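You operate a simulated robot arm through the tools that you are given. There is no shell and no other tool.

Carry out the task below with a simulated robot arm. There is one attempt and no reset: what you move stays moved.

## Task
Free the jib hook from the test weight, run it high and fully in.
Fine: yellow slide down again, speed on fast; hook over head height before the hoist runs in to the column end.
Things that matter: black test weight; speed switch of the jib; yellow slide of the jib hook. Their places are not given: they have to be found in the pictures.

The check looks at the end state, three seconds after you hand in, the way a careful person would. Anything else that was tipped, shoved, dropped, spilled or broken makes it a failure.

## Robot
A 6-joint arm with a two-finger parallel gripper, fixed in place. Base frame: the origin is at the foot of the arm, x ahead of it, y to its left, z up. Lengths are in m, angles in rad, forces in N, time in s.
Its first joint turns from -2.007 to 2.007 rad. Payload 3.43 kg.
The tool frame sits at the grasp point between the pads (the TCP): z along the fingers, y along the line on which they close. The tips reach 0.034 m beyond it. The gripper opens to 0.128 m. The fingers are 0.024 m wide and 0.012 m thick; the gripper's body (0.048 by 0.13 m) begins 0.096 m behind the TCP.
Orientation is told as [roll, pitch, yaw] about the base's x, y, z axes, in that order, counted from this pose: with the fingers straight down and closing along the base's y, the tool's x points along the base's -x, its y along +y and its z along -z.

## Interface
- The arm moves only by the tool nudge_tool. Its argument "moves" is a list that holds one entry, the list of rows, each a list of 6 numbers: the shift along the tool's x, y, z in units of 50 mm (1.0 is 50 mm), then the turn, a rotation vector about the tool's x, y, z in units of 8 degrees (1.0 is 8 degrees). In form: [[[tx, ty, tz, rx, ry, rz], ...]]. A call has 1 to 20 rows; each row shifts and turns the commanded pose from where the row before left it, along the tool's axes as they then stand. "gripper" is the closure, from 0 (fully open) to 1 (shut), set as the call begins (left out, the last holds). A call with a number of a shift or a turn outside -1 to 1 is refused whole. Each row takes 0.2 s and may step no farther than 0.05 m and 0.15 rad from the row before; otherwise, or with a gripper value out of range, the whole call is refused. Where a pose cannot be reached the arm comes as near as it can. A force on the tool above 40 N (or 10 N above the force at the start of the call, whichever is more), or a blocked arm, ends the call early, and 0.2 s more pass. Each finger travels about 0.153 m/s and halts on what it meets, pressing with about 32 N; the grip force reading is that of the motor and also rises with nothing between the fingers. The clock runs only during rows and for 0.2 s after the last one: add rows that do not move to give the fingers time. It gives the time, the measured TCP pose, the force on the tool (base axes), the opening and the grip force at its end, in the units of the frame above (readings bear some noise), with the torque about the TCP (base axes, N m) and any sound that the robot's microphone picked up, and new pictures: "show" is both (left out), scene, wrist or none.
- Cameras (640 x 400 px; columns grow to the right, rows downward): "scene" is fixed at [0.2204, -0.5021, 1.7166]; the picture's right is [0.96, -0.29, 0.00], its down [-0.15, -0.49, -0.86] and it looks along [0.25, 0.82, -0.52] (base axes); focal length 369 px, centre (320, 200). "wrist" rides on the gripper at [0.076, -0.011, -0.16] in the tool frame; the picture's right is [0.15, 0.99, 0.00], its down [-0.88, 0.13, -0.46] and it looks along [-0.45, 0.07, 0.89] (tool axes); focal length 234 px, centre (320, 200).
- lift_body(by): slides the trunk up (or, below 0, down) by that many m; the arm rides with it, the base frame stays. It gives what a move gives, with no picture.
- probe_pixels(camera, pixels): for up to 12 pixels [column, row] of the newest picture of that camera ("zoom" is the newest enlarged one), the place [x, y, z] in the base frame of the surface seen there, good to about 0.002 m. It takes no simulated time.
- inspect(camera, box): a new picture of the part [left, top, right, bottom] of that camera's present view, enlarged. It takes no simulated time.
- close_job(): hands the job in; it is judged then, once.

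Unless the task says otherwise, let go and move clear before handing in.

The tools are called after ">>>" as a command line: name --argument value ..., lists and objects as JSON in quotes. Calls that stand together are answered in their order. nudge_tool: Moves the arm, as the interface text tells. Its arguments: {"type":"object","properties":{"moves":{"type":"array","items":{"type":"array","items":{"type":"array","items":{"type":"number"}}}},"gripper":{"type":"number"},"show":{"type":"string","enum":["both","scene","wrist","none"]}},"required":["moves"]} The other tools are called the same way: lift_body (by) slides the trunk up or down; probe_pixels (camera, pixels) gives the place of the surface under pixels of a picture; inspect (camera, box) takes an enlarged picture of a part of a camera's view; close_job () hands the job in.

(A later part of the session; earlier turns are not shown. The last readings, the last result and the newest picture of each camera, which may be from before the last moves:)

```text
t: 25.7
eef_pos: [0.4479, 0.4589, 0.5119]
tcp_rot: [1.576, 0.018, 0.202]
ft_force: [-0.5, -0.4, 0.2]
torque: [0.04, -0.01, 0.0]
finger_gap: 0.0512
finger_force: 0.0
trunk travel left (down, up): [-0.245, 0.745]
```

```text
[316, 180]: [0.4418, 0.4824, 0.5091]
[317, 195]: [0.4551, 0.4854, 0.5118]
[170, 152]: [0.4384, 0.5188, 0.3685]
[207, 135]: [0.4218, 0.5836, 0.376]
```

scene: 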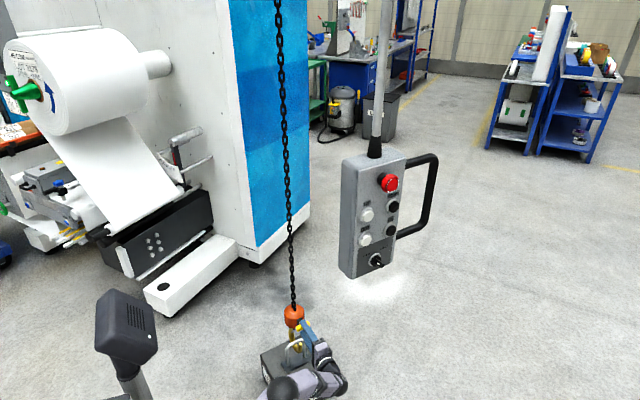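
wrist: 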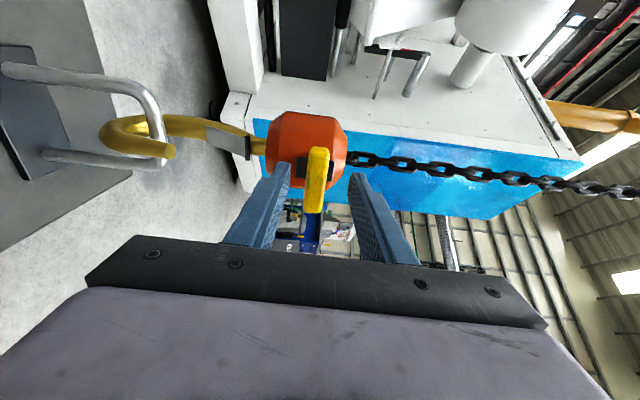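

The slide stays up by itself: the bar reads z=0.5095, and the latch end has swung in to y=0.583 with the tip at y=0.519. The mouth is open, so I'll back straight out and then raise the trunk to the pendant.

>>> nudge_tool --moves '[[[0, 0, -0.5, 0, 0, 0], [0, 0, -0.9, 0, 0, 0], [0, 0, -0.9, 0, 0, 0], [0.36, 0, -0.9, 0, 0, 0], [0.36, 0, -0.9, 0, 0, 0], [0.36, 0, -0.9, 0, 0, 0], [0.36, 0, -0.9, 0, 0, 0], [0.36, 0, -0.9, 0, 0, 0], [0.2, 0, -0.9, 0, 0, 0]]]' --gripper 1

>>> lift_body --by 0.38

>>> lift_body --by 0.33

>>> nudge_tool --moves '[[[0, 0, 0, 0, 0, 0]]]'

```text
t: 27.7
eef_pos: [0.4277, 0.0599, 0.5125]
tcp_rot: [1.575, 0.018, 0.202]
ft_force: [0.6, -0.8, 0.6]
torque: [0.01, -0.04, 0.0]
finger_gap: 0.0
finger_force: 32.4
trunk travel left (down, up): [-0.245, 0.745]
```

scene: 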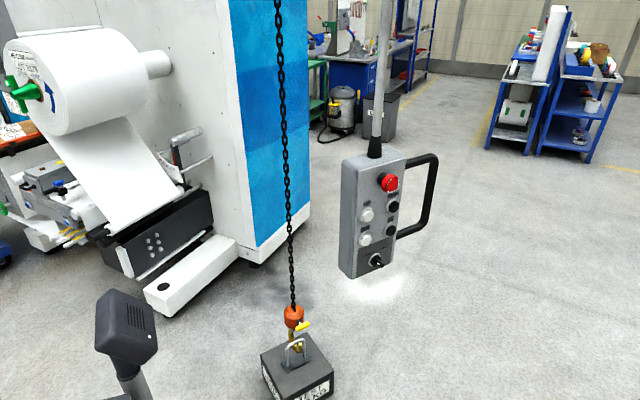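
wrist: 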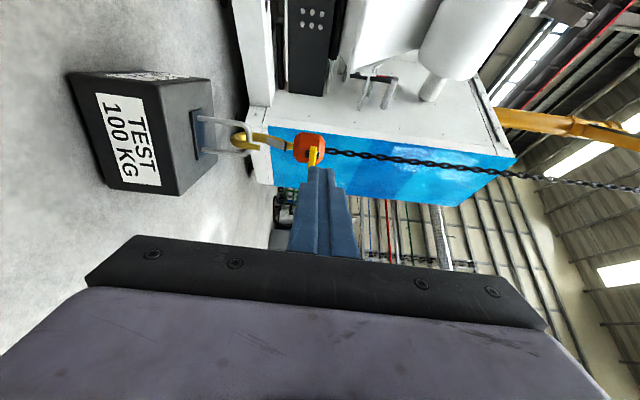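

```text
t: 31.3
eef_pos: [0.4288, 0.0609, 0.8924]
tcp_rot: [1.576, 0.018, 0.203]
ft_force: [-0.1, 0.0, 0.2]
torque: [0.01, 0.0, 0.01]
finger_gap: 0.0002
finger_force: 32.6
trunk travel left (down, up): [-0.625, 0.365]
```

```text
t: 34.6
eef_pos: [0.428, 0.0606, 1.2223]
tcp_rot: [1.577, 0.017, 0.202]
ft_force: [-0.4, 0.3, 0.2]
torque: [-0.02, 0.0, 0.02]
finger_gap: 0.0
finger_force: 33.2
trunk travel left (down, up): [-0.955, 0.035]
```

```text
t: 35.0
eef_pos: [0.4273, 0.0615, 1.223]
tcp_rot: [1.576, 0.017, 0.205]
ft_force: [0.4, -0.4, -0.2]
torque: [0.0, -0.02, -0.05]
finger_gap: 0.0
finger_force: 33.1
trunk travel left (down, up): [-0.955, 0.035]
```

scene: 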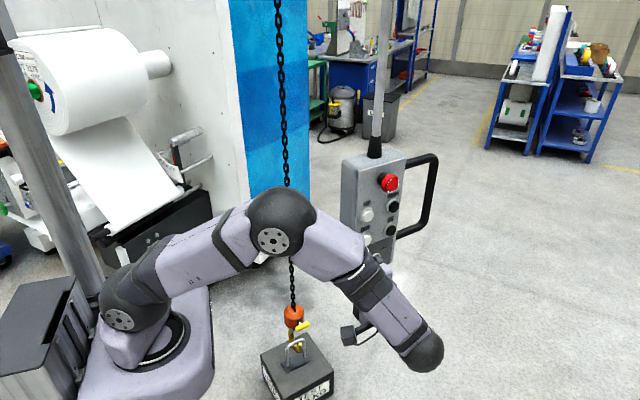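
wrist: 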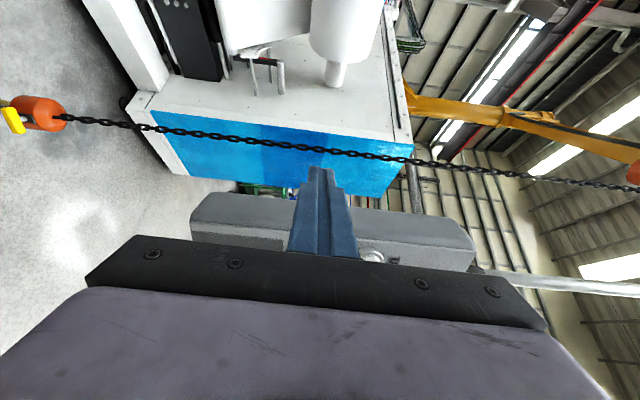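

The trunk is up and the TCP is at (0.428,0.061,1.223), just left of the pendant. I'll back off, turn about 23° to stay within reach, and set up 4 cm in front of the DOWN button at (0.573,0.109,1.289).

>>> nudge_tool --moves '[[[0, 0, -0.9, 0, 0, 0], [0, 0, -0.9, 0, 0, 0], [0, 0, -0.9, 0, 0, 0], [0, 0, 0, 0, -0.97, 0], [0, 0, 0, 0, -0.97, 0], [0, 0, 0, 0, -0.97, 0]]]'

>>> nudge_tool --moves '[[[-0.39, 0.33, 0.4, 0, 0, 0], [-0.39, 0.33, 0.4, 0, 0, 0], [-0.39, 0.33, 0.4, 0, 0, 0], [-0.39, 0.33, 0.4, 0, 0, 0]]]'

```text
t: 36.4
eef_pos: [0.4272, -0.0073, 1.1954]
tcp_rot: [1.569, 0.017, -0.205]
ft_force: [0.1, -0.1, -0.2]
torque: [-0.01, 0.0, -0.03]
finger_gap: 0.0001
finger_force: 33.0
out of reach, approached as far as the arm can: row 2, 3
trunk travel left (down, up): [-0.955, 0.035]
```

scene: 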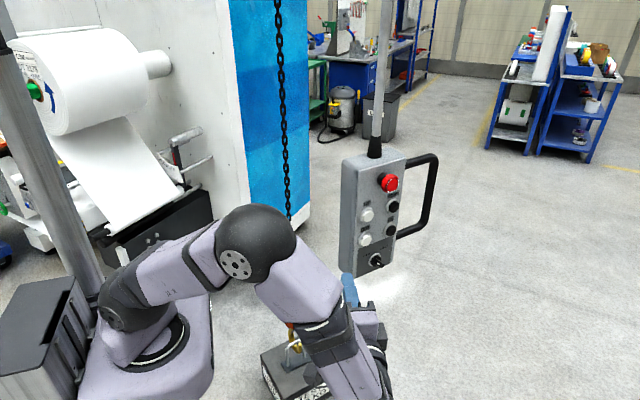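
wrist: 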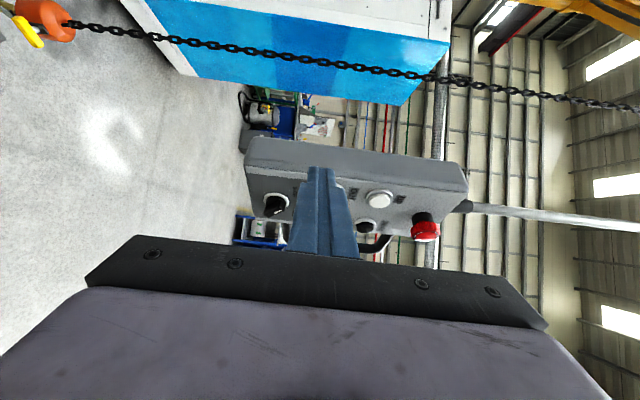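

```text
t: 37.4
eef_pos: [0.5198, 0.0572, 1.2608]
tcp_rot: [1.567, 0.017, -0.203]
ft_force: [0.5, -0.2, -0.5]
torque: [0.02, 0.0, 0.0]
finger_gap: 0.0
finger_force: 32.7
trunk travel left (down, up): [-0.955, 0.035]
```

scene: 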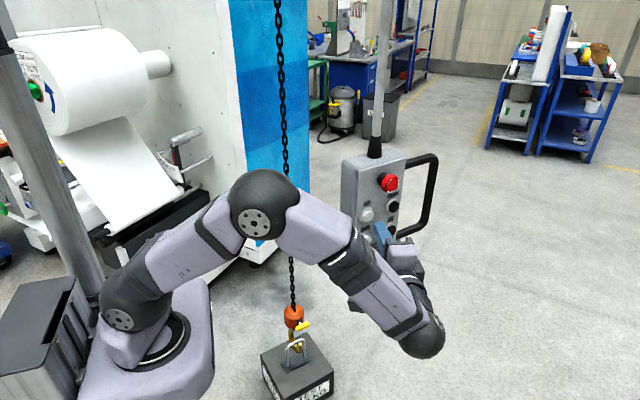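
wrist: 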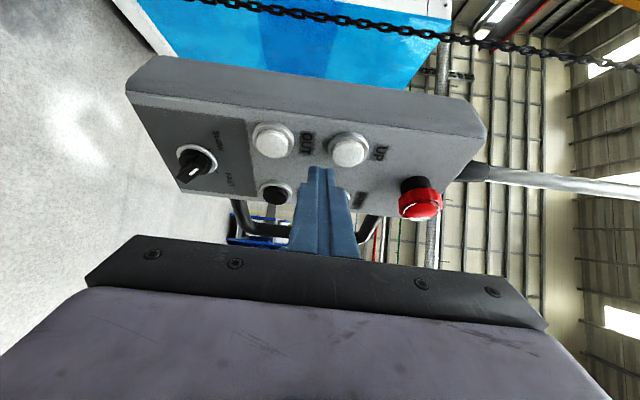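

The tip is about 1.5 cm from the panel between the buttons. I'll back off slightly, then line up with DOWN.

>>> nudge_tool --moves '[[[0, 0, -0.6, 0, 0, 0], [-0.41, 0.28, 0.2, 0, 0, 0], [-0.41, 0.28, 0.2, 0, 0, 0], [0, 0, 0, 0, 0, 0]]]'

>>> inspect --camera "wrist" --box '[200, 100, 460, 260]'

>>> inspect --camera "scene" --box '[320, 150, 440, 280]'

```text
t: 38.4
eef_pos: [0.5595, 0.0377, 1.2878]
tcp_rot: [1.567, 0.018, -0.203]
ft_force: [-0.3, -0.3, 0.8]
torque: [0.03, 0.0, 0.0]
finger_gap: 0.0002
finger_force: 33.0
trunk travel left (down, up): [-0.955, 0.035]
```

scene: 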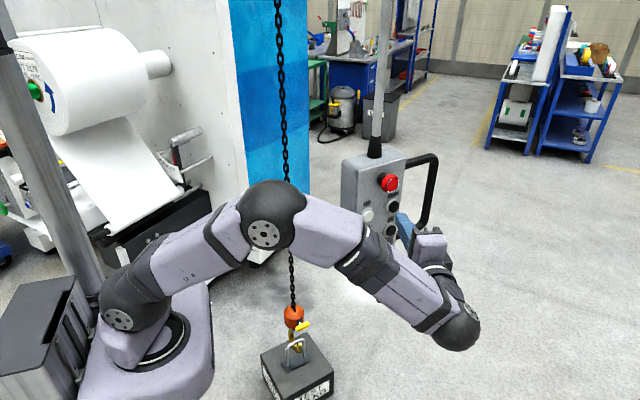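
wrist: 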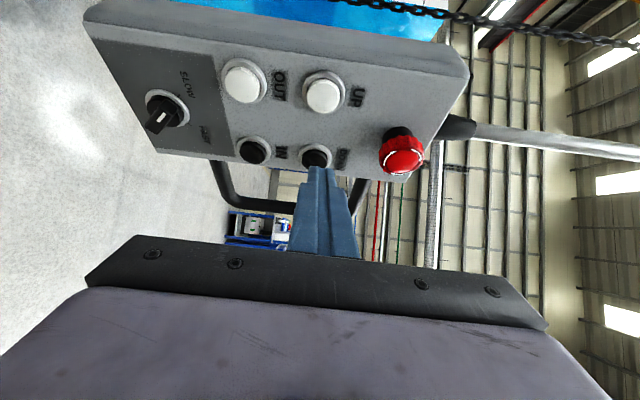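

```text
2.46 times, centred on (330, 180) of wrist
```

zoom: 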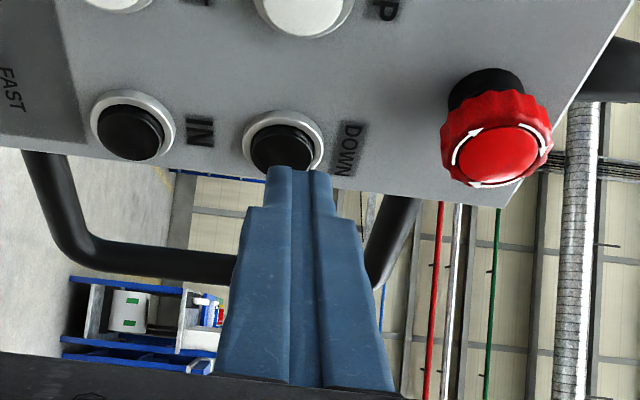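

```text
3.08 times, centred on (380, 215) of scene
```

zoom: 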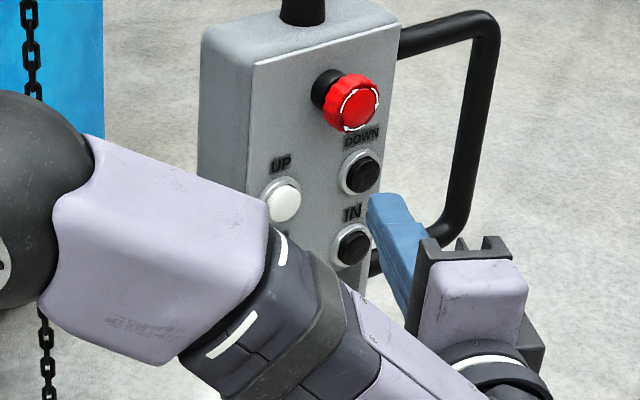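

The tip is close to DOWN at zoom (285,150). I'll probe the button and fingertip for alignment.

>>> inspect --camera "wrist" --box '[200, 100, 460, 260]'

>>> probe_pixels --camera "zoom" --pixels '[[280, 148], [265, 150], [300, 148], [295, 172], [270, 172], [325, 175], [131, 133], [322, 130]]'

>>> probe_pixels --camera "scene" --pixels '[[393, 206], [391, 230], [366, 215], [396, 217], [402, 219], [330, 225], [350, 240]]'

```text
2.46 times, centred on (330, 180) of wrist
```

zoom: 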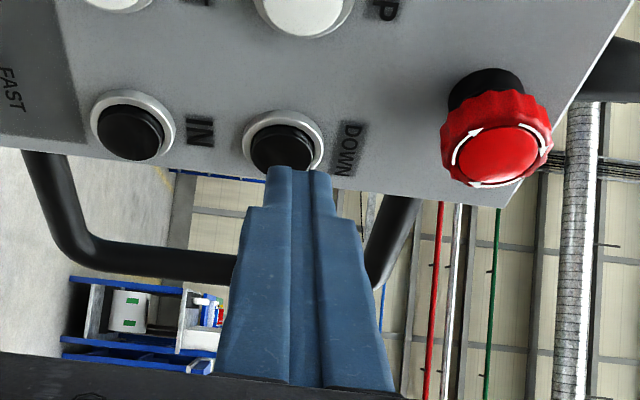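

```text
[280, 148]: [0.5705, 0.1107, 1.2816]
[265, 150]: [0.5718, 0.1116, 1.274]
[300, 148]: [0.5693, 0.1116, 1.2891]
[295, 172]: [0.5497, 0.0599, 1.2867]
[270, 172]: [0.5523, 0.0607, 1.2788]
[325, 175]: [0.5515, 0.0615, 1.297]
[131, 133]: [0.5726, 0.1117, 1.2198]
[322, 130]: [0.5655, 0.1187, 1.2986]
```

```text
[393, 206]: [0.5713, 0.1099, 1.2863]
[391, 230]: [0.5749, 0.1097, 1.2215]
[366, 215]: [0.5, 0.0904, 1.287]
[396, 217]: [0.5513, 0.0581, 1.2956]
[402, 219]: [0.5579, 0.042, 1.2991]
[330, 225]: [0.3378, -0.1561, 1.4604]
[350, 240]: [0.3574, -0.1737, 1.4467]
```

DOWN is centred at (0.573,0.110,1.283) and the tip is about 4 mm high, roughly 4 cm away. I'll lower slightly and approach until contact, with small steps at the end.

>>> nudge_tool --moves '[[[0, -0.09, 0.3, 0, 0, 0], [0, 0, 0.3, 0, 0, 0], [0, 0, 0.08, 0, 0, 0], [0, 0, 0, 0, 0, 0]]]'

>>> inspect --camera "wrist" --box '[200, 100, 460, 260]'

```text
t: 39.4
eef_pos: [0.5657, 0.0704, 1.283]
tcp_rot: [1.568, 0.017, -0.205]
ft_force: [-0.2, 0.5, -0.8]
torque: [0.01, 0.04, 0.01]
finger_gap: 0.0001
finger_force: 32.9
trunk travel left (down, up): [-0.955, 0.035]
```

scene: 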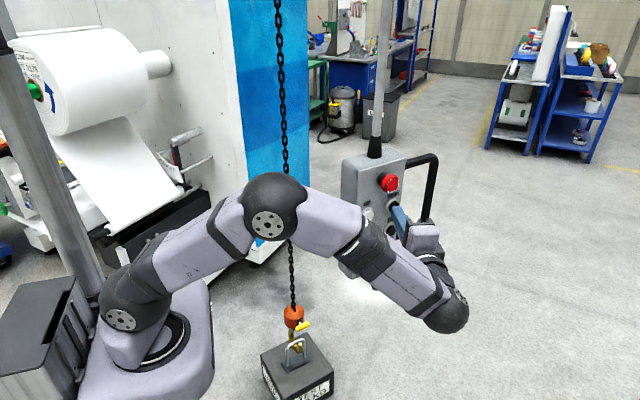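
wrist: 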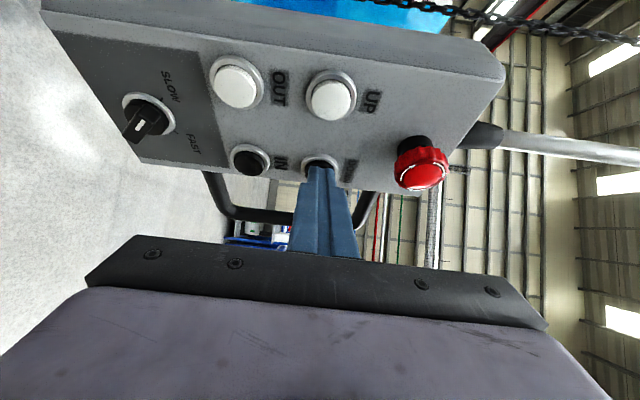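

```text
2.46 times, centred on (330, 180) of wrist
```

zoom: 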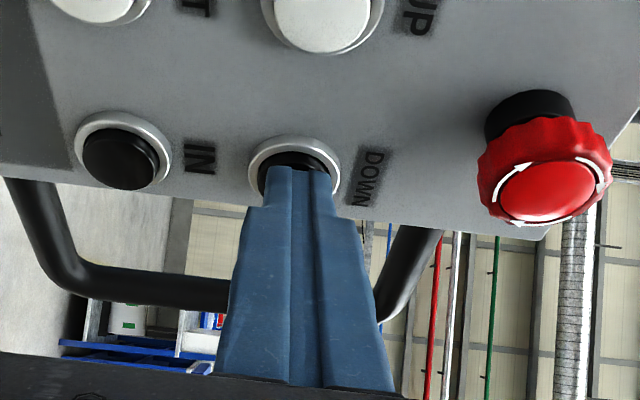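

The tip is right at the DOWN cap with no contact yet. I'll press in 2–3 mm steps and listen for the hoist.

>>> nudge_tool --moves '[[[0, 0, 0.06, 0, 0, 0], [0, 0, 0.06, 0, 0, 0]]]' --show "scene"

```text
t: 40.0
eef_pos: [0.5673, 0.0757, 1.2834]
tcp_rot: [1.569, 0.018, -0.204]
ft_force: [-0.2, -1.7, -0.4]
torque: [-0.01, -0.01, 0.02]
finger_gap: 0.0001
finger_force: 33.2
trunk travel left (down, up): [-0.955, 0.035]
```

scene: 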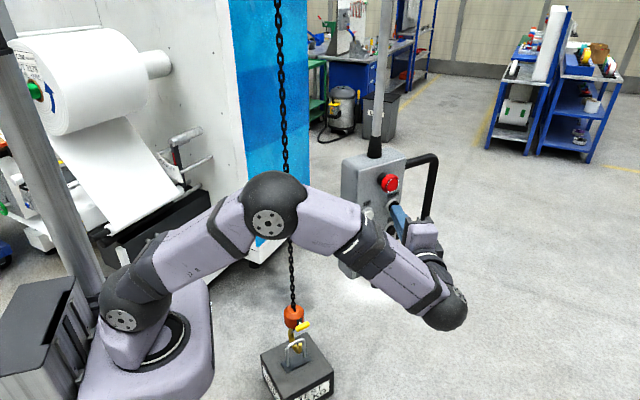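

Contact has begun (-1.7 N). I'll press a little deeper.

>>> nudge_tool --moves '[[[0, 0, 0.05, 0, 0, 0], [0, 0, 0.04, 0, 0, 0]]]' --show "scene"

>>> probe_pixels --camera "scene" --pixels '[[293, 316], [302, 326], [303, 326]]'

```text
t: 40.6
eef_pos: [0.5676, 0.0792, 1.2849]
tcp_rot: [1.569, 0.016, -0.204]
ft_force: [-1.3, -5.2, -0.5]
torque: [-0.06, -0.03, 0.1]
finger_gap: 0.0
finger_force: 33.3
trunk travel left (down, up): [-0.955, 0.035]
heard: click
```

scene: 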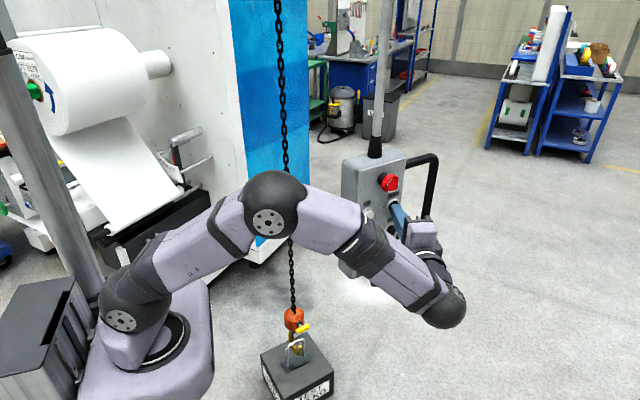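

```text
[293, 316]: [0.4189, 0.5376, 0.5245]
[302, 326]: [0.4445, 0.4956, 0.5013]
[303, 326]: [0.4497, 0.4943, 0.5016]
```

A click was heard and the hook has started down. I'll hold for one row and measure the descent.

>>> nudge_tool --moves '[[[0, 0, 0, 0, 0, 0]]]' --show "scene"

>>> inspect --camera "scene" --box '[270, 300, 330, 360]'

>>> probe_pixels --camera "zoom" --pixels '[[340, 280], [340, 300], [280, 180], [300, 380], [240, 420], [260, 300]]'

```text
t: 41.0
eef_pos: [0.5664, 0.0797, 1.284]
tcp_rot: [1.569, 0.017, -0.204]
ft_force: [-1.5, -5.9, -0.7]
torque: [-0.03, 0.0, 0.1]
finger_gap: 0.0
finger_force: 32.8
trunk travel left (down, up): [-0.955, 0.035]
```

scene: 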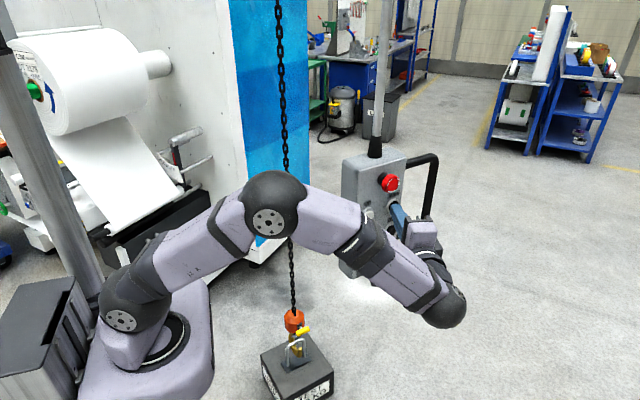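

```text
6.67 times, centred on (300, 330) of scene
```

zoom: 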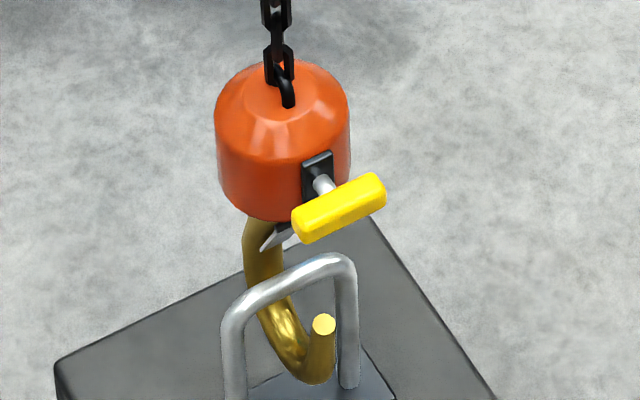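

```text
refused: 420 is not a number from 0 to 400
```

The tip is now at zoom (323,322), just below the loop's top. I'll probe it to get the descent rate.

>>> probe_pixels --camera "zoom" --pixels '[[340, 205], [323, 323], [335, 262], [280, 150]]'

```text
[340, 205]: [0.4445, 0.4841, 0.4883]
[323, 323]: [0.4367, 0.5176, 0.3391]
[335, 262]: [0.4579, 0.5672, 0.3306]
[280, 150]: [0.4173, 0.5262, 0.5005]
```

The tip is at z=0.339 after descending about 28 mm, at roughly 0.045 m/s, and I want it near 0.312. I'll hold two more rows and then release.

>>> nudge_tool --moves '[[[0, 0, 0, 0, 0, 0], [0, 0, 0, 0, 0, 0], [0, 0, -0.4, 0, 0, 0], [0, 0, -0.2, 0, 0, 0]]]'

>>> inspect --camera "scene" --box '[270, 300, 330, 360]'

>>> probe_pixels --camera "zoom" --pixels '[[325, 345], [324, 350], [326, 342], [340, 225], [280, 270], [320, 270], [355, 300], [270, 240]]'

```text
t: 42.0
eef_pos: [0.5625, 0.051, 1.2835]
tcp_rot: [1.568, 0.017, -0.203]
ft_force: [-0.4, 0.1, -0.7]
torque: [0.02, 0.04, 0.0]
finger_gap: 0.0
finger_force: 33.4
trunk travel left (down, up): [-0.955, 0.035]
```

scene: 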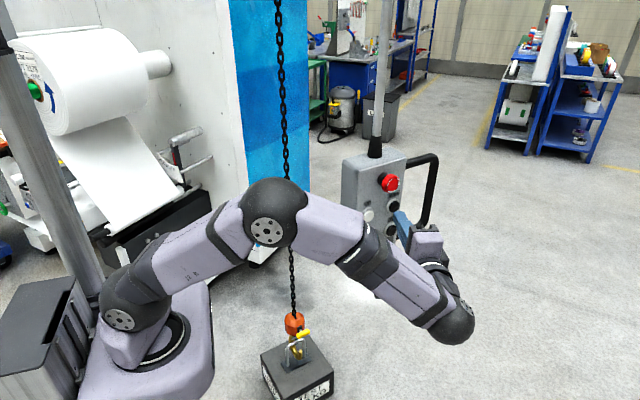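
wrist: 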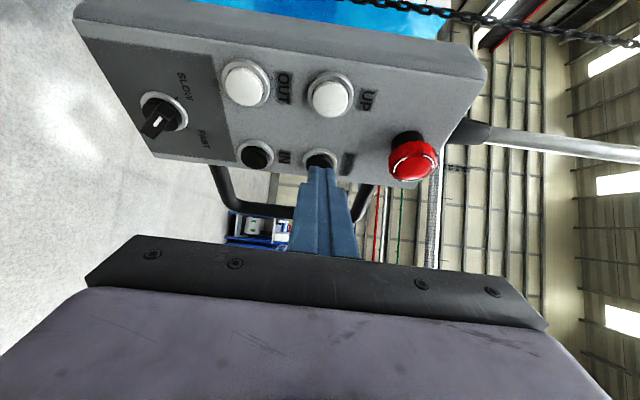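

```text
6.67 times, centred on (300, 330) of scene
```

zoom: 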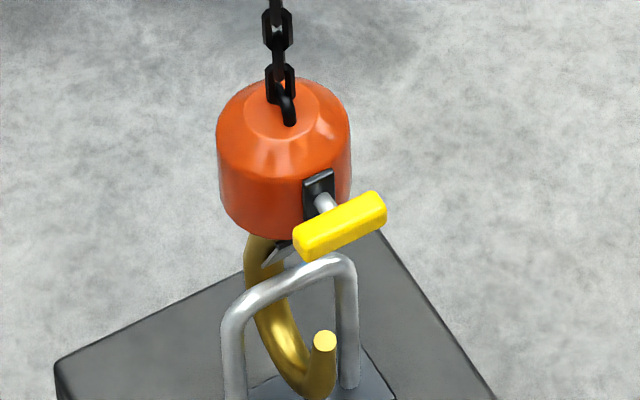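

```text
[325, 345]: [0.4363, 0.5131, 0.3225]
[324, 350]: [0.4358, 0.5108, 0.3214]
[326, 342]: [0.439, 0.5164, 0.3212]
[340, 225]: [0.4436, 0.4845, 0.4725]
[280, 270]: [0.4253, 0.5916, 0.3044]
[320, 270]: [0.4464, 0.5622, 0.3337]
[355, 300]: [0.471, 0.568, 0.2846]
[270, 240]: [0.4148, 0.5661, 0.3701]
```

The tip is at z=0.3215 and the loop bar's underside is near 0.32, so about 15 mm more is needed. I'll give DOWN a short tap.

>>> nudge_tool --moves '[[[0, 0, 0.4, 0, 0, 0], [0, 0, 0.2, 0, 0, 0], [0, 0, -0.5, 0, 0, 0], [0, 0, -0.1, 0, 0, 0]]]' --show "scene"

>>> inspect --camera "scene" --box '[270, 305, 330, 365]'

>>> probe_pixels --camera "zoom" --pixels '[[325, 315], [325, 322], [325, 330], [340, 200], [340, 210]]'

```text
t: 43.0
eef_pos: [0.5629, 0.0512, 1.2836]
tcp_rot: [1.567, 0.018, -0.204]
ft_force: [0.8, 0.3, 0.2]
torque: [0.04, 0.05, -0.03]
finger_gap: 0.0
finger_force: 33.2
trunk travel left (down, up): [-0.955, 0.035]
heard: click
```

scene: 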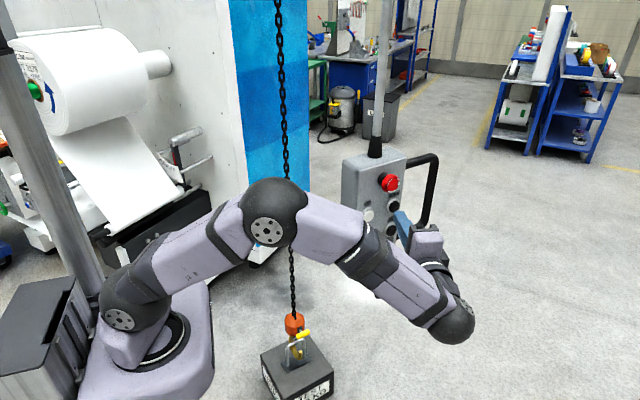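

```text
6.67 times, centred on (300, 335) of scene
```

zoom: 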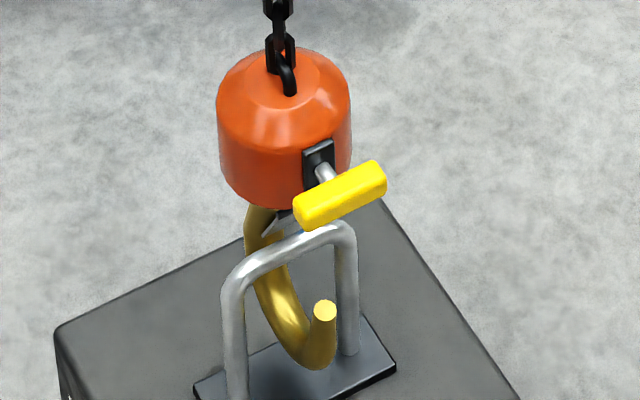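

```text
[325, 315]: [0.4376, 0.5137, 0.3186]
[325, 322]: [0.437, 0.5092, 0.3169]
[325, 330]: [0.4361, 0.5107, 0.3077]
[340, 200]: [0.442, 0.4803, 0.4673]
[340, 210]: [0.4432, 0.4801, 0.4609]
```

That tap moved the hook only about 3 mm. I'll tap again with a slightly longer hold.

>>> nudge_tool --moves '[[[0, 0, 0.4, 0, 0, 0], [0, 0, 0.2, 0, 0, 0], [0, 0, 0, 0, 0, 0], [0, 0, -0.5, 0, 0, 0], [0, 0, -0.1, 0, 0, 0]]]' --show "scene"

>>> inspect --camera "scene" --box '[270, 305, 330, 365]'

>>> probe_pixels --camera "zoom" --pixels '[[325, 318], [325, 322], [325, 326], [340, 210], [340, 216]]'

```text
t: 44.2
eef_pos: [0.5625, 0.0518, 1.2842]
tcp_rot: [1.567, 0.018, -0.203]
ft_force: [0.5, 0.3, -0.3]
torque: [0.03, 0.03, 0.01]
finger_gap: 0.0
finger_force: 32.5
trunk travel left (down, up): [-0.955, 0.035]
heard: click
```

scene: 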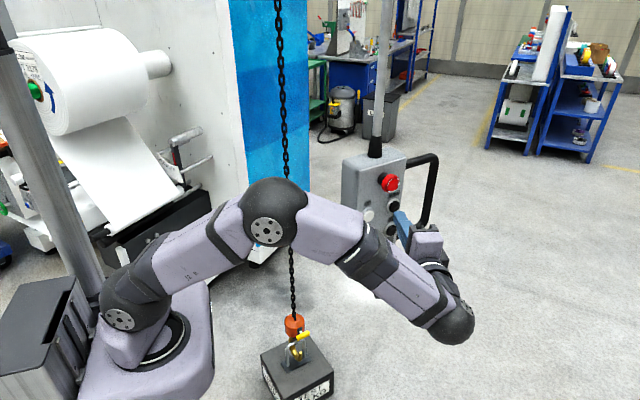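

```text
6.67 times, centred on (300, 335) of scene
```

zoom: 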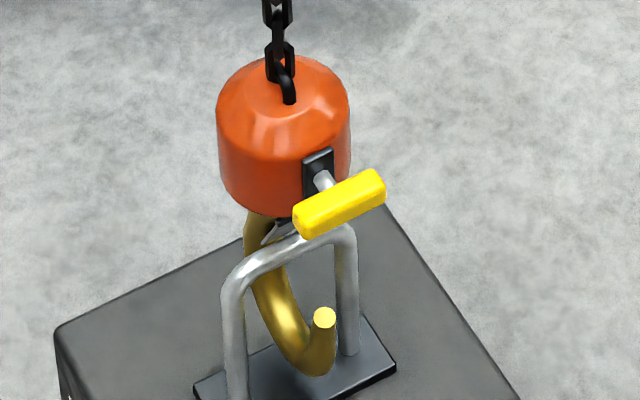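

```text
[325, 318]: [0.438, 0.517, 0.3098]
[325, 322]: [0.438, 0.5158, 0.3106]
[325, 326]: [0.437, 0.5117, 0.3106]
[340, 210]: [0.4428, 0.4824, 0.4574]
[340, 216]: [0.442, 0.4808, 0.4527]
```

The tip top is at z=0.310, below the loop bar's underside, so the hook can leave towards the column. I'll move the fingertip down 62 mm to the IN button.

>>> nudge_tool --moves '[[[0, -0.62, -0.2, 0, 0, 0], [0, -0.62, 0, 0, 0, 0], [0, 0, 0.2, 0, 0, 0], [0, 0, 0, 0, 0, 0]]]'

>>> inspect --camera "wrist" --box '[200, 100, 460, 260]'

>>> probe_pixels --camera "zoom" --pixels '[[280, 160], [300, 160], [320, 160]]'

```text
t: 45.2
eef_pos: [0.5606, 0.052, 1.2209]
tcp_rot: [1.57, 0.017, -0.203]
ft_force: [-0.3, -0.1, -0.3]
torque: [0.02, 0.01, 0.0]
finger_gap: 0.0
finger_force: 33.0
trunk travel left (down, up): [-0.955, 0.035]
```

scene: 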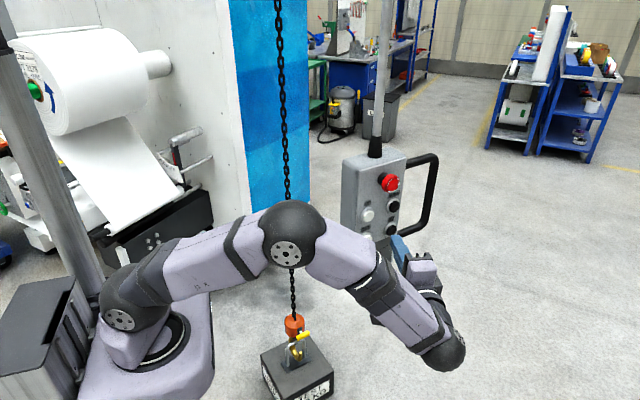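
wrist: 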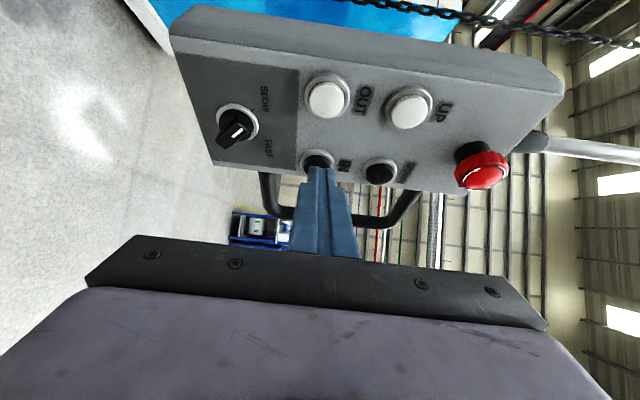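

```text
2.46 times, centred on (330, 180) of wrist
```

zoom: 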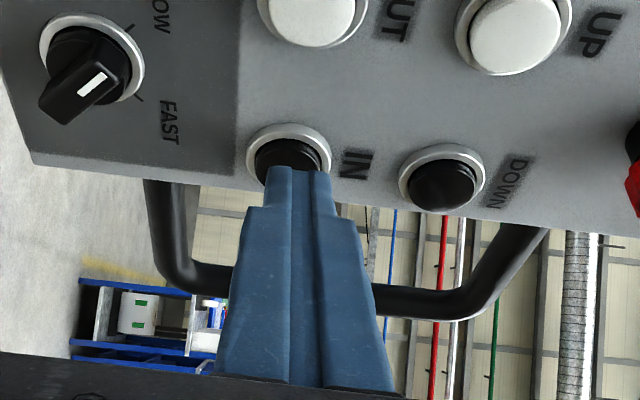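

```text
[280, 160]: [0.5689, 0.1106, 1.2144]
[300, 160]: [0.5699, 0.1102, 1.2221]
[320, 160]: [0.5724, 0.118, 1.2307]
```

The tip is aligned with IN at zoom (290,155). I'll press it briefly and watch the hook.

>>> nudge_tool --moves '[[[0, 0, 0.4, 0, 0, 0], [0, 0, 0.2, 0, 0, 0], [0, 0, 0, 0, 0, 0], [0, 0, -0.4, 0, 0, 0], [0, 0, -0.2, 0, 0, 0]]]' --show "scene"

>>> inspect --camera "scene" --box '[270, 305, 330, 365]'

>>> probe_pixels --camera "zoom" --pixels '[[325, 318], [325, 310], [325, 326], [340, 210], [340, 200], [280, 140]]'

```text
t: 46.4
eef_pos: [0.561, 0.0516, 1.2201]
tcp_rot: [1.566, 0.018, -0.205]
ft_force: [0.5, 0.4, -0.4]
torque: [-0.01, -0.01, 0.01]
finger_gap: 0.0002
finger_force: 33.3
trunk travel left (down, up): [-0.955, 0.035]
heard: click, click
```

scene: 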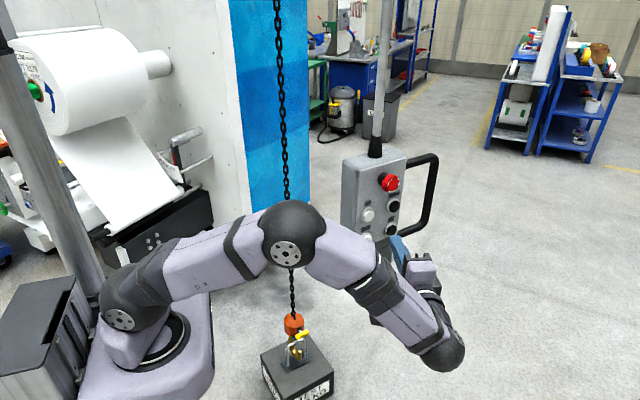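

```text
6.67 times, centred on (300, 335) of scene
```

zoom: 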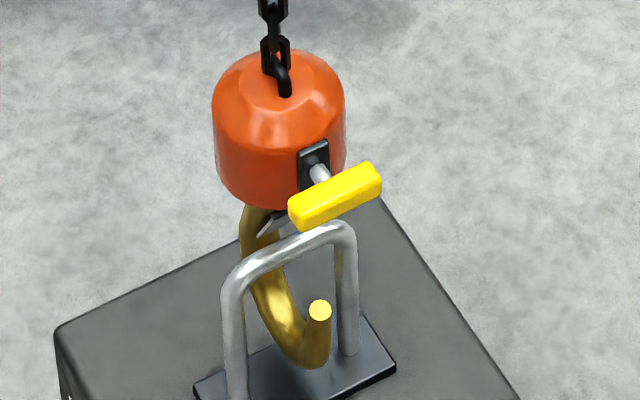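

```text
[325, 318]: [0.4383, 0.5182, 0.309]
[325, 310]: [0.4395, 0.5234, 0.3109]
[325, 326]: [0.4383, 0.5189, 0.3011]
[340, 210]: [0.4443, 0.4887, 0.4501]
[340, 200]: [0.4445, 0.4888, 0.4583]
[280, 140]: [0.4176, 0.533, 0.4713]
```

IN moved the hook about 7 mm towards the column as expected. I'll hold it longer and check when the tip should be under the bar.

>>> nudge_tool --moves '[[[0, 0, 0.4, 0, 0, 0], [0, 0, 0.2, 0, 0, 0], [0, 0, 0, 0, 0, 0], [0, 0, 0, 0, 0, 0], [0, 0, 0, 0, 0, 0], [0, 0, 0, 0, 0, 0], [0, 0, -0.4, 0, 0, 0], [0, 0, -0.2, 0, 0, 0]]]' --show "scene"

>>> inspect --camera "scene" --box '[265, 300, 325, 360]'

```text
t: 48.2
eef_pos: [0.5609, 0.052, 1.2192]
tcp_rot: [1.569, 0.018, -0.205]
ft_force: [0.0, 0.0, 1.5]
torque: [-0.02, -0.01, 0.0]
finger_gap: 0.0
finger_force: 33.1
trunk travel left (down, up): [-0.955, 0.035]
heard: click
```

scene: 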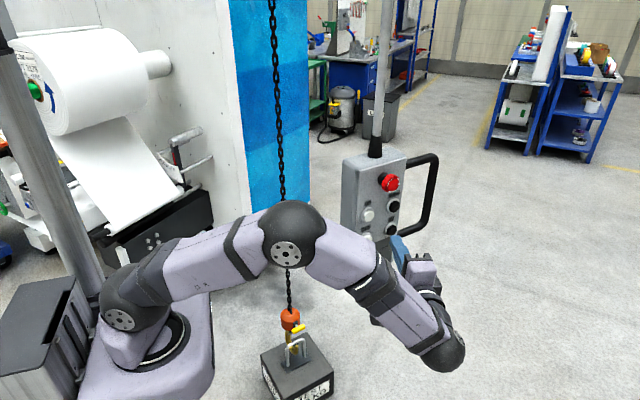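

```text
6.67 times, centred on (295, 330) of scene
```

zoom: 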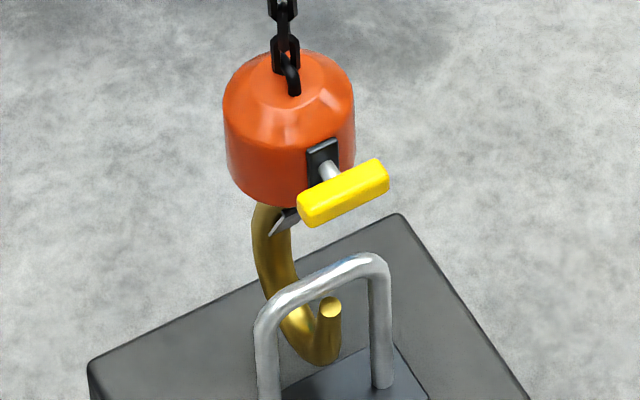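

>>> probe_pixels --camera "zoom" --pixels '[[330, 308], [330, 315], [340, 195], [330, 268], [345, 264], [300, 290], [290, 160]]'

```text
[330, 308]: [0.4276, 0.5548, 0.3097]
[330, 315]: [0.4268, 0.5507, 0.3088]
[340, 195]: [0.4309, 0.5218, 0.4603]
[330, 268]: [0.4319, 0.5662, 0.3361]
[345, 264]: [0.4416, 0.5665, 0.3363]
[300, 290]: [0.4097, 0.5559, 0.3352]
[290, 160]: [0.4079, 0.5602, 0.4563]
```

The tip is now at y=0.555, directly beneath the bar (y≈0.566, z≈0.336), with no contact. I'll run IN another 8 cm or so to bring it well clear.

>>> nudge_tool --moves '[[[0, 0, 0.4, 0, 0, 0], [0, 0, 0.2, 0, 0, 0], [0, 0, 0, 0, 0, 0], [0, 0, 0, 0, 0, 0], [0, 0, 0, 0, 0, 0], [0, 0, 0, 0, 0, 0], [0, 0, 0, 0, 0, 0], [0, 0, 0, 0, 0, 0], [0, 0, 0, 0, 0, 0], [0, 0, 0, 0, 0, 0], [0, 0, -0.4, 0, 0, 0], [0, 0, -0.2, 0, 0, 0]]]' --show "scene"

>>> inspect --camera "scene" --box '[260, 290, 330, 360]'

>>> probe_pixels --camera "scene" --pixels '[[296, 323], [288, 309], [292, 340]]'

```text
t: 50.8
eef_pos: [0.5607, 0.0516, 1.22]
tcp_rot: [1.566, 0.017, -0.203]
ft_force: [-0.2, 0.4, -0.4]
torque: [-0.01, 0.0, 0.0]
finger_gap: 0.0001
finger_force: 32.8
trunk travel left (down, up): [-0.955, 0.035]
heard: click
```

scene: 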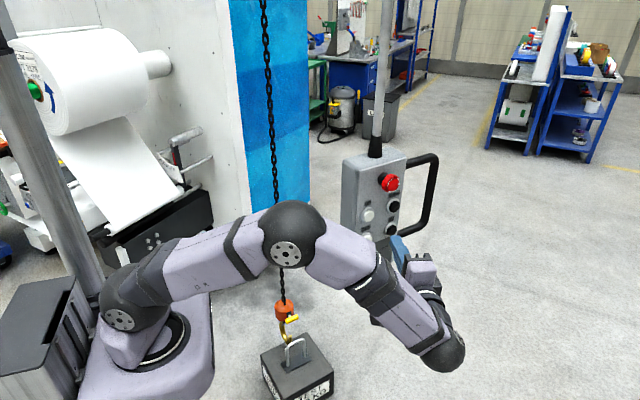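

```text
5.71 times, centred on (295, 325) of scene
```

zoom: 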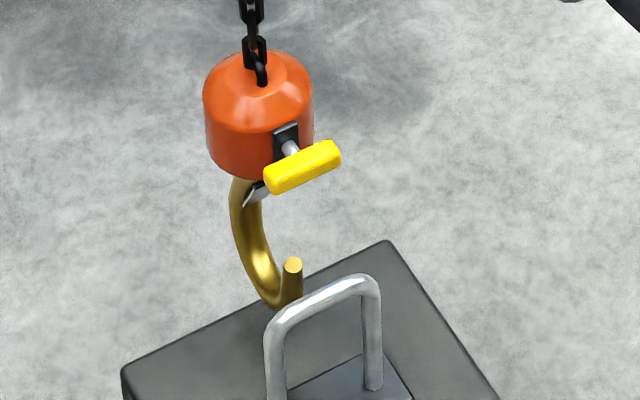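

```text
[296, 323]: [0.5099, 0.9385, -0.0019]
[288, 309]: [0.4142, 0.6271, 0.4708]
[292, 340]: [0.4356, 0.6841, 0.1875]
```

The hook is off the loop, with the tip at zoom (292,263) well behind the bar. I'll probe its current location, retract from the panel, and go down to close the slide.

>>> probe_pixels --camera "zoom" --pixels '[[292, 265], [300, 167], [270, 180], [335, 152], [240, 140], [285, 140], [258, 195]]'

>>> nudge_tool --moves '[[[0, 0, -0.9, 0, 0, 0], [0.4, 0, -0.6, 0, 0, 0], [0.8, 0, -0.2, 0, 0, 0], [0.9, 0, -0.2, 0, 0, 0], [0.9, 0, 0, 0, 0, 0]]]'

```text
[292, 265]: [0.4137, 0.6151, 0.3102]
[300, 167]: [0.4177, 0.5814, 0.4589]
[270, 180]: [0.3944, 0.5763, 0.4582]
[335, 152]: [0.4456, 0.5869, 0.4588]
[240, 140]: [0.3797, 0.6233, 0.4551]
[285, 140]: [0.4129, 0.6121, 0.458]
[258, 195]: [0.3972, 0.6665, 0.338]
```

```text
t: 52.0
eef_pos: [0.3934, -0.0101, 1.2244]
tcp_rot: [1.569, 0.015, -0.205]
ft_force: [0.0, -0.4, 0.0]
torque: [-0.01, -0.01, -0.04]
finger_gap: 0.0001
finger_force: 33.1
trunk travel left (down, up): [-0.955, 0.035]
```

scene: 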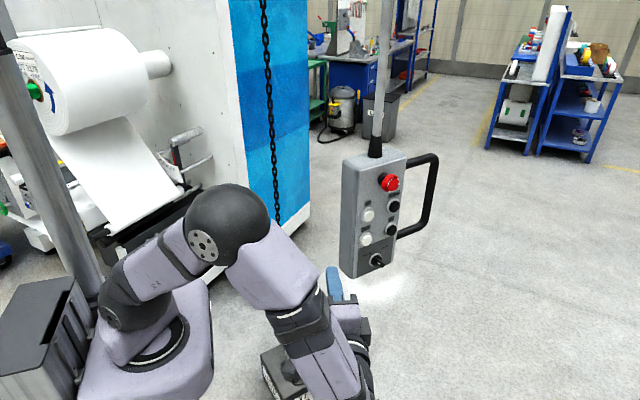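
wrist: 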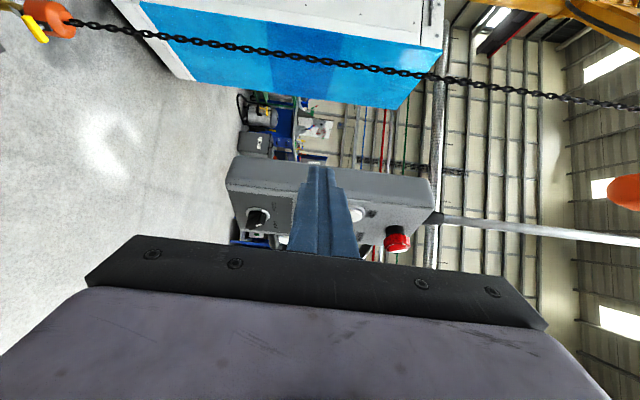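

The TCP is clear of the panel at (0.393,-0.010,1.224) and the slide bar is at about (0.418,0.587,0.457). I'll lower the trunk 0.77 m to slide height.

>>> lift_body --by -0.4

>>> lift_body --by -0.37

>>> nudge_tool --moves '[[[0, 0, 0, 0, 0, 0], [0, 0, 0, 0, 0.97, 0], [0, 0, 0, 0, 0.97, 0], [0, 0, 0, 0, 0.97, 0]]]' --gripper 0.6

```text
t: 55.8
eef_pos: [0.3951, -0.0116, 0.8245]
tcp_rot: [1.566, 0.017, -0.203]
ft_force: [-0.6, -0.5, -0.7]
torque: [0.0, 0.0, 0.03]
finger_gap: 0.0
finger_force: 33.5
trunk travel left (down, up): [-0.555, 0.435]
```

```text
t: 59.4
eef_pos: [0.3942, -0.0112, 0.4545]
tcp_rot: [1.568, 0.017, -0.204]
ft_force: [-0.2, 0.0, -0.3]
torque: [0.02, 0.0, 0.0]
finger_gap: 0.0001
finger_force: 33.3
trunk travel left (down, up): [-0.185, 0.805]
```

```text
t: 60.4
eef_pos: [0.3935, -0.0068, 0.452]
tcp_rot: [1.572, 0.017, 0.201]
ft_force: [-0.4, 0.1, -0.1]
torque: [-0.02, 0.01, -0.03]
finger_gap: 0.0515
finger_force: 0.0
out of reach, approached as far as the arm can: row 4
trunk travel left (down, up): [-0.185, 0.805]
```

scene: 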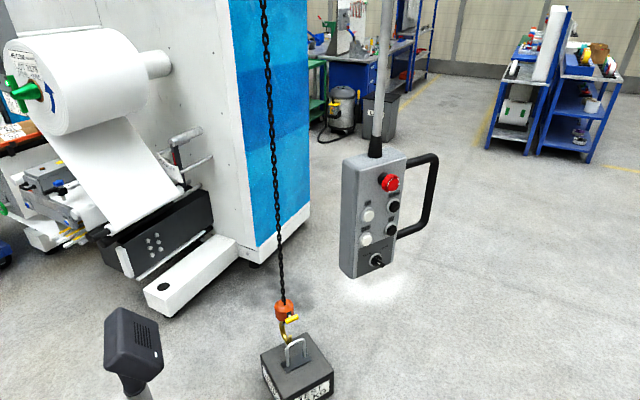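
wrist: 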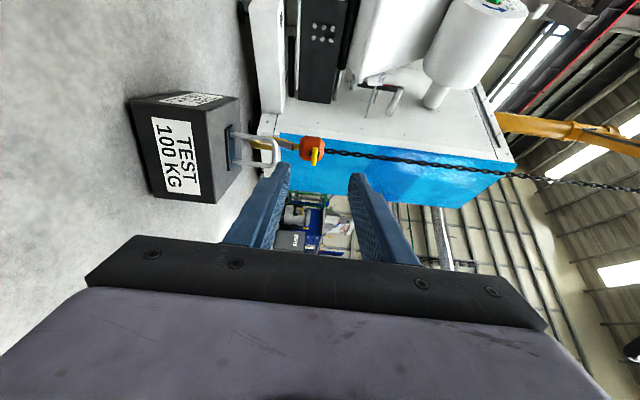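

The slide is visible at (316,155) in the wrist view. I'll advance to a standoff in front of it.

>>> nudge_tool --moves '[[[-0.31, 0, 0.89, 0, 0, 0], [-0.31, 0, 0.89, 0, 0, 0], [-0.31, 0, 0.89, 0, 0, 0], [-0.31, 0, 0.89, 0, 0, 0], [-0.31, 0, 0.89, 0, 0, 0], [-0.31, 0, 0.89, 0, 0, 0], [-0.31, 0, 0.89, 0, 0, 0], [-0.31, 0, 0.89, 0, 0, 0], [-0.31, 0, 0.89, 0, 0, 0], [0, 0, 0, 0, 0, 0]]]'

>>> inspect --camera "wrist" --box '[200, 100, 420, 240]'

```text
t: 62.6
eef_pos: [0.4502, 0.4151, 0.45]
tcp_rot: [1.576, 0.018, 0.2]
ft_force: [-0.7, 0.9, -0.1]
torque: [0.0, -0.02, 0.0]
finger_gap: 0.0511
finger_force: 0.1
trunk travel left (down, up): [-0.185, 0.805]
```

scene: 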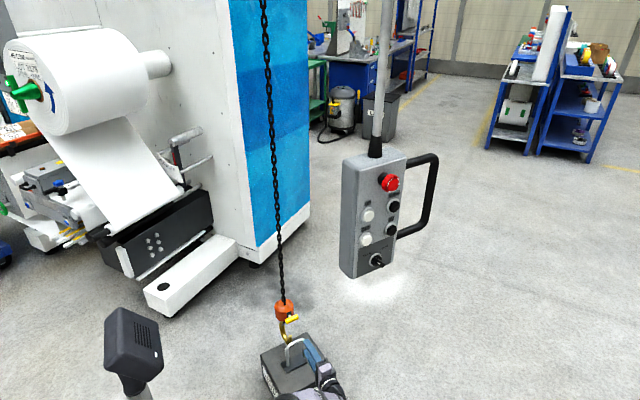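
wrist: 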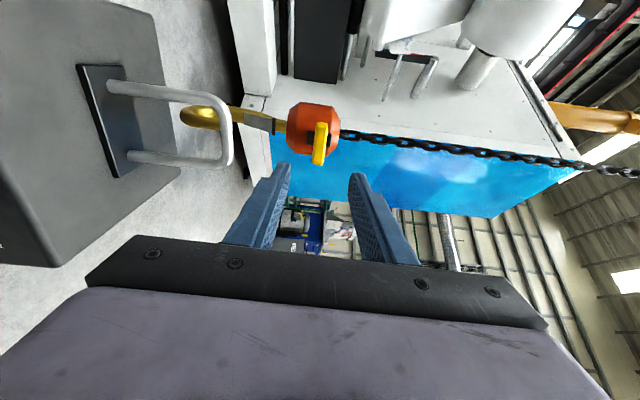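

```text
2.86 times, centred on (310, 170) of wrist
```

zoom: 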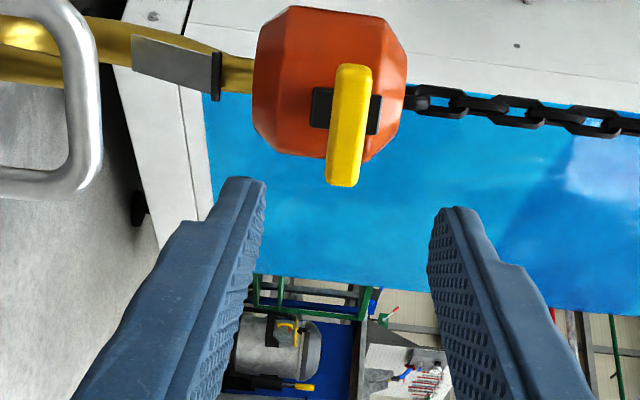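

>>> probe_pixels --camera "zoom" --pixels '[[352, 75], [342, 178], [332, 125], [362, 125], [347, 125], [318, 105], [376, 115], [400, 80]]'

```text
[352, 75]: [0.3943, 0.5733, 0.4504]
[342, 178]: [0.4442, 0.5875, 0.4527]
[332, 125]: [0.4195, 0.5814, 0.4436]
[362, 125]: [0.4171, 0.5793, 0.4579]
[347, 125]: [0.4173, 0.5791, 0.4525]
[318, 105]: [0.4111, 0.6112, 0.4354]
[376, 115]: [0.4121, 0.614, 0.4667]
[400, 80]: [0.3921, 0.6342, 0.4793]
```

The bar's front centre is at (0.418,0.580,0.451), straight ahead by 0.143 m to the same grip as before. I'll advance and close.

>>> nudge_tool --moves '[[[0, 0.03, 0.9, 0, 0, 0], [0, 0, 0.9, 0, 0, 0], [0, 0, 0.7, 0, 0, 0], [0, 0, 0.35, 0, 0, 0], [0, 0, 0, 0, 0, 0]]]'

>>> nudge_tool --moves '[[[0, 0, 0, 0, 0, 0], [0, 0, 0, 0, 0, 0], [0, 0, 0, 0, 0, 0]]]' --gripper 1 --show "wrist"

>>> inspect --camera "wrist" --box '[120, 90, 420, 225]'

```text
t: 63.8
eef_pos: [0.42, 0.5541, 0.4507]
tcp_rot: [1.577, 0.017, 0.201]
ft_force: [-0.3, -0.1, -0.3]
torque: [0.01, 0.0, -0.01]
finger_gap: 0.0511
finger_force: 0.1
trunk travel left (down, up): [-0.185, 0.805]
```

scene: 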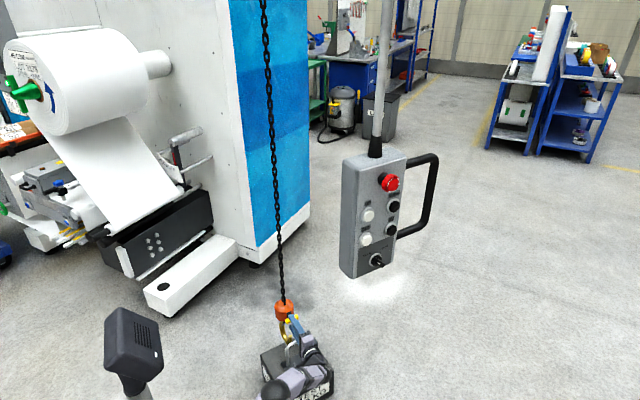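
wrist: 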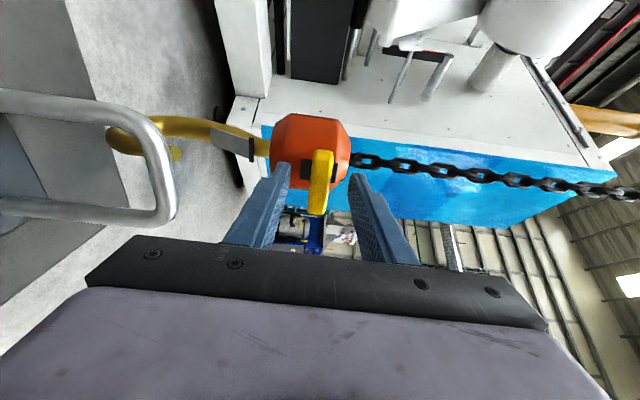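

```text
t: 64.6
eef_pos: [0.4216, 0.5545, 0.4518]
tcp_rot: [1.576, 0.017, 0.203]
ft_force: [0.2, 0.3, 0.9]
torque: [0.07, -1.04, 0.09]
finger_gap: 0.0169
finger_force: 45.8
trunk travel left (down, up): [-0.185, 0.805]
```

wrist: 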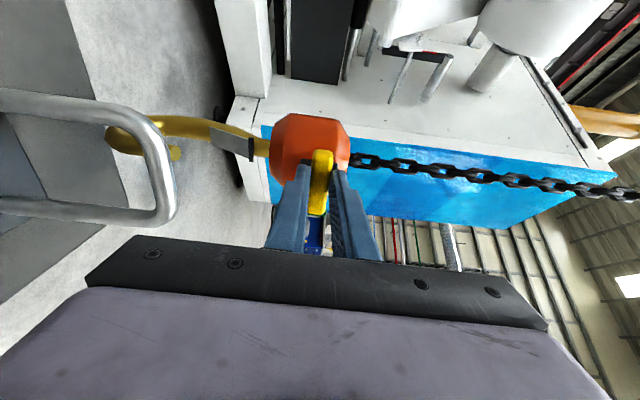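

```text
2.13 times, centred on (270, 158) of wrist
```

zoom: 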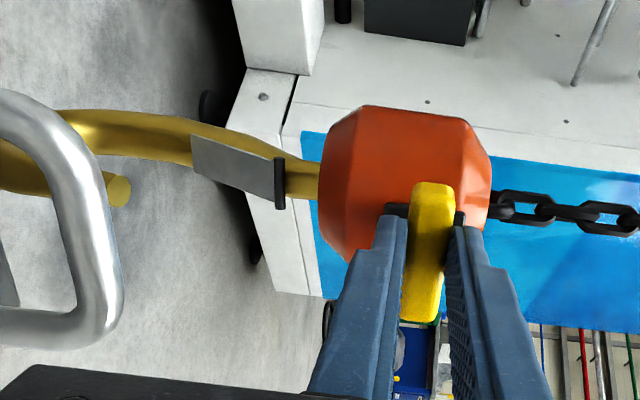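

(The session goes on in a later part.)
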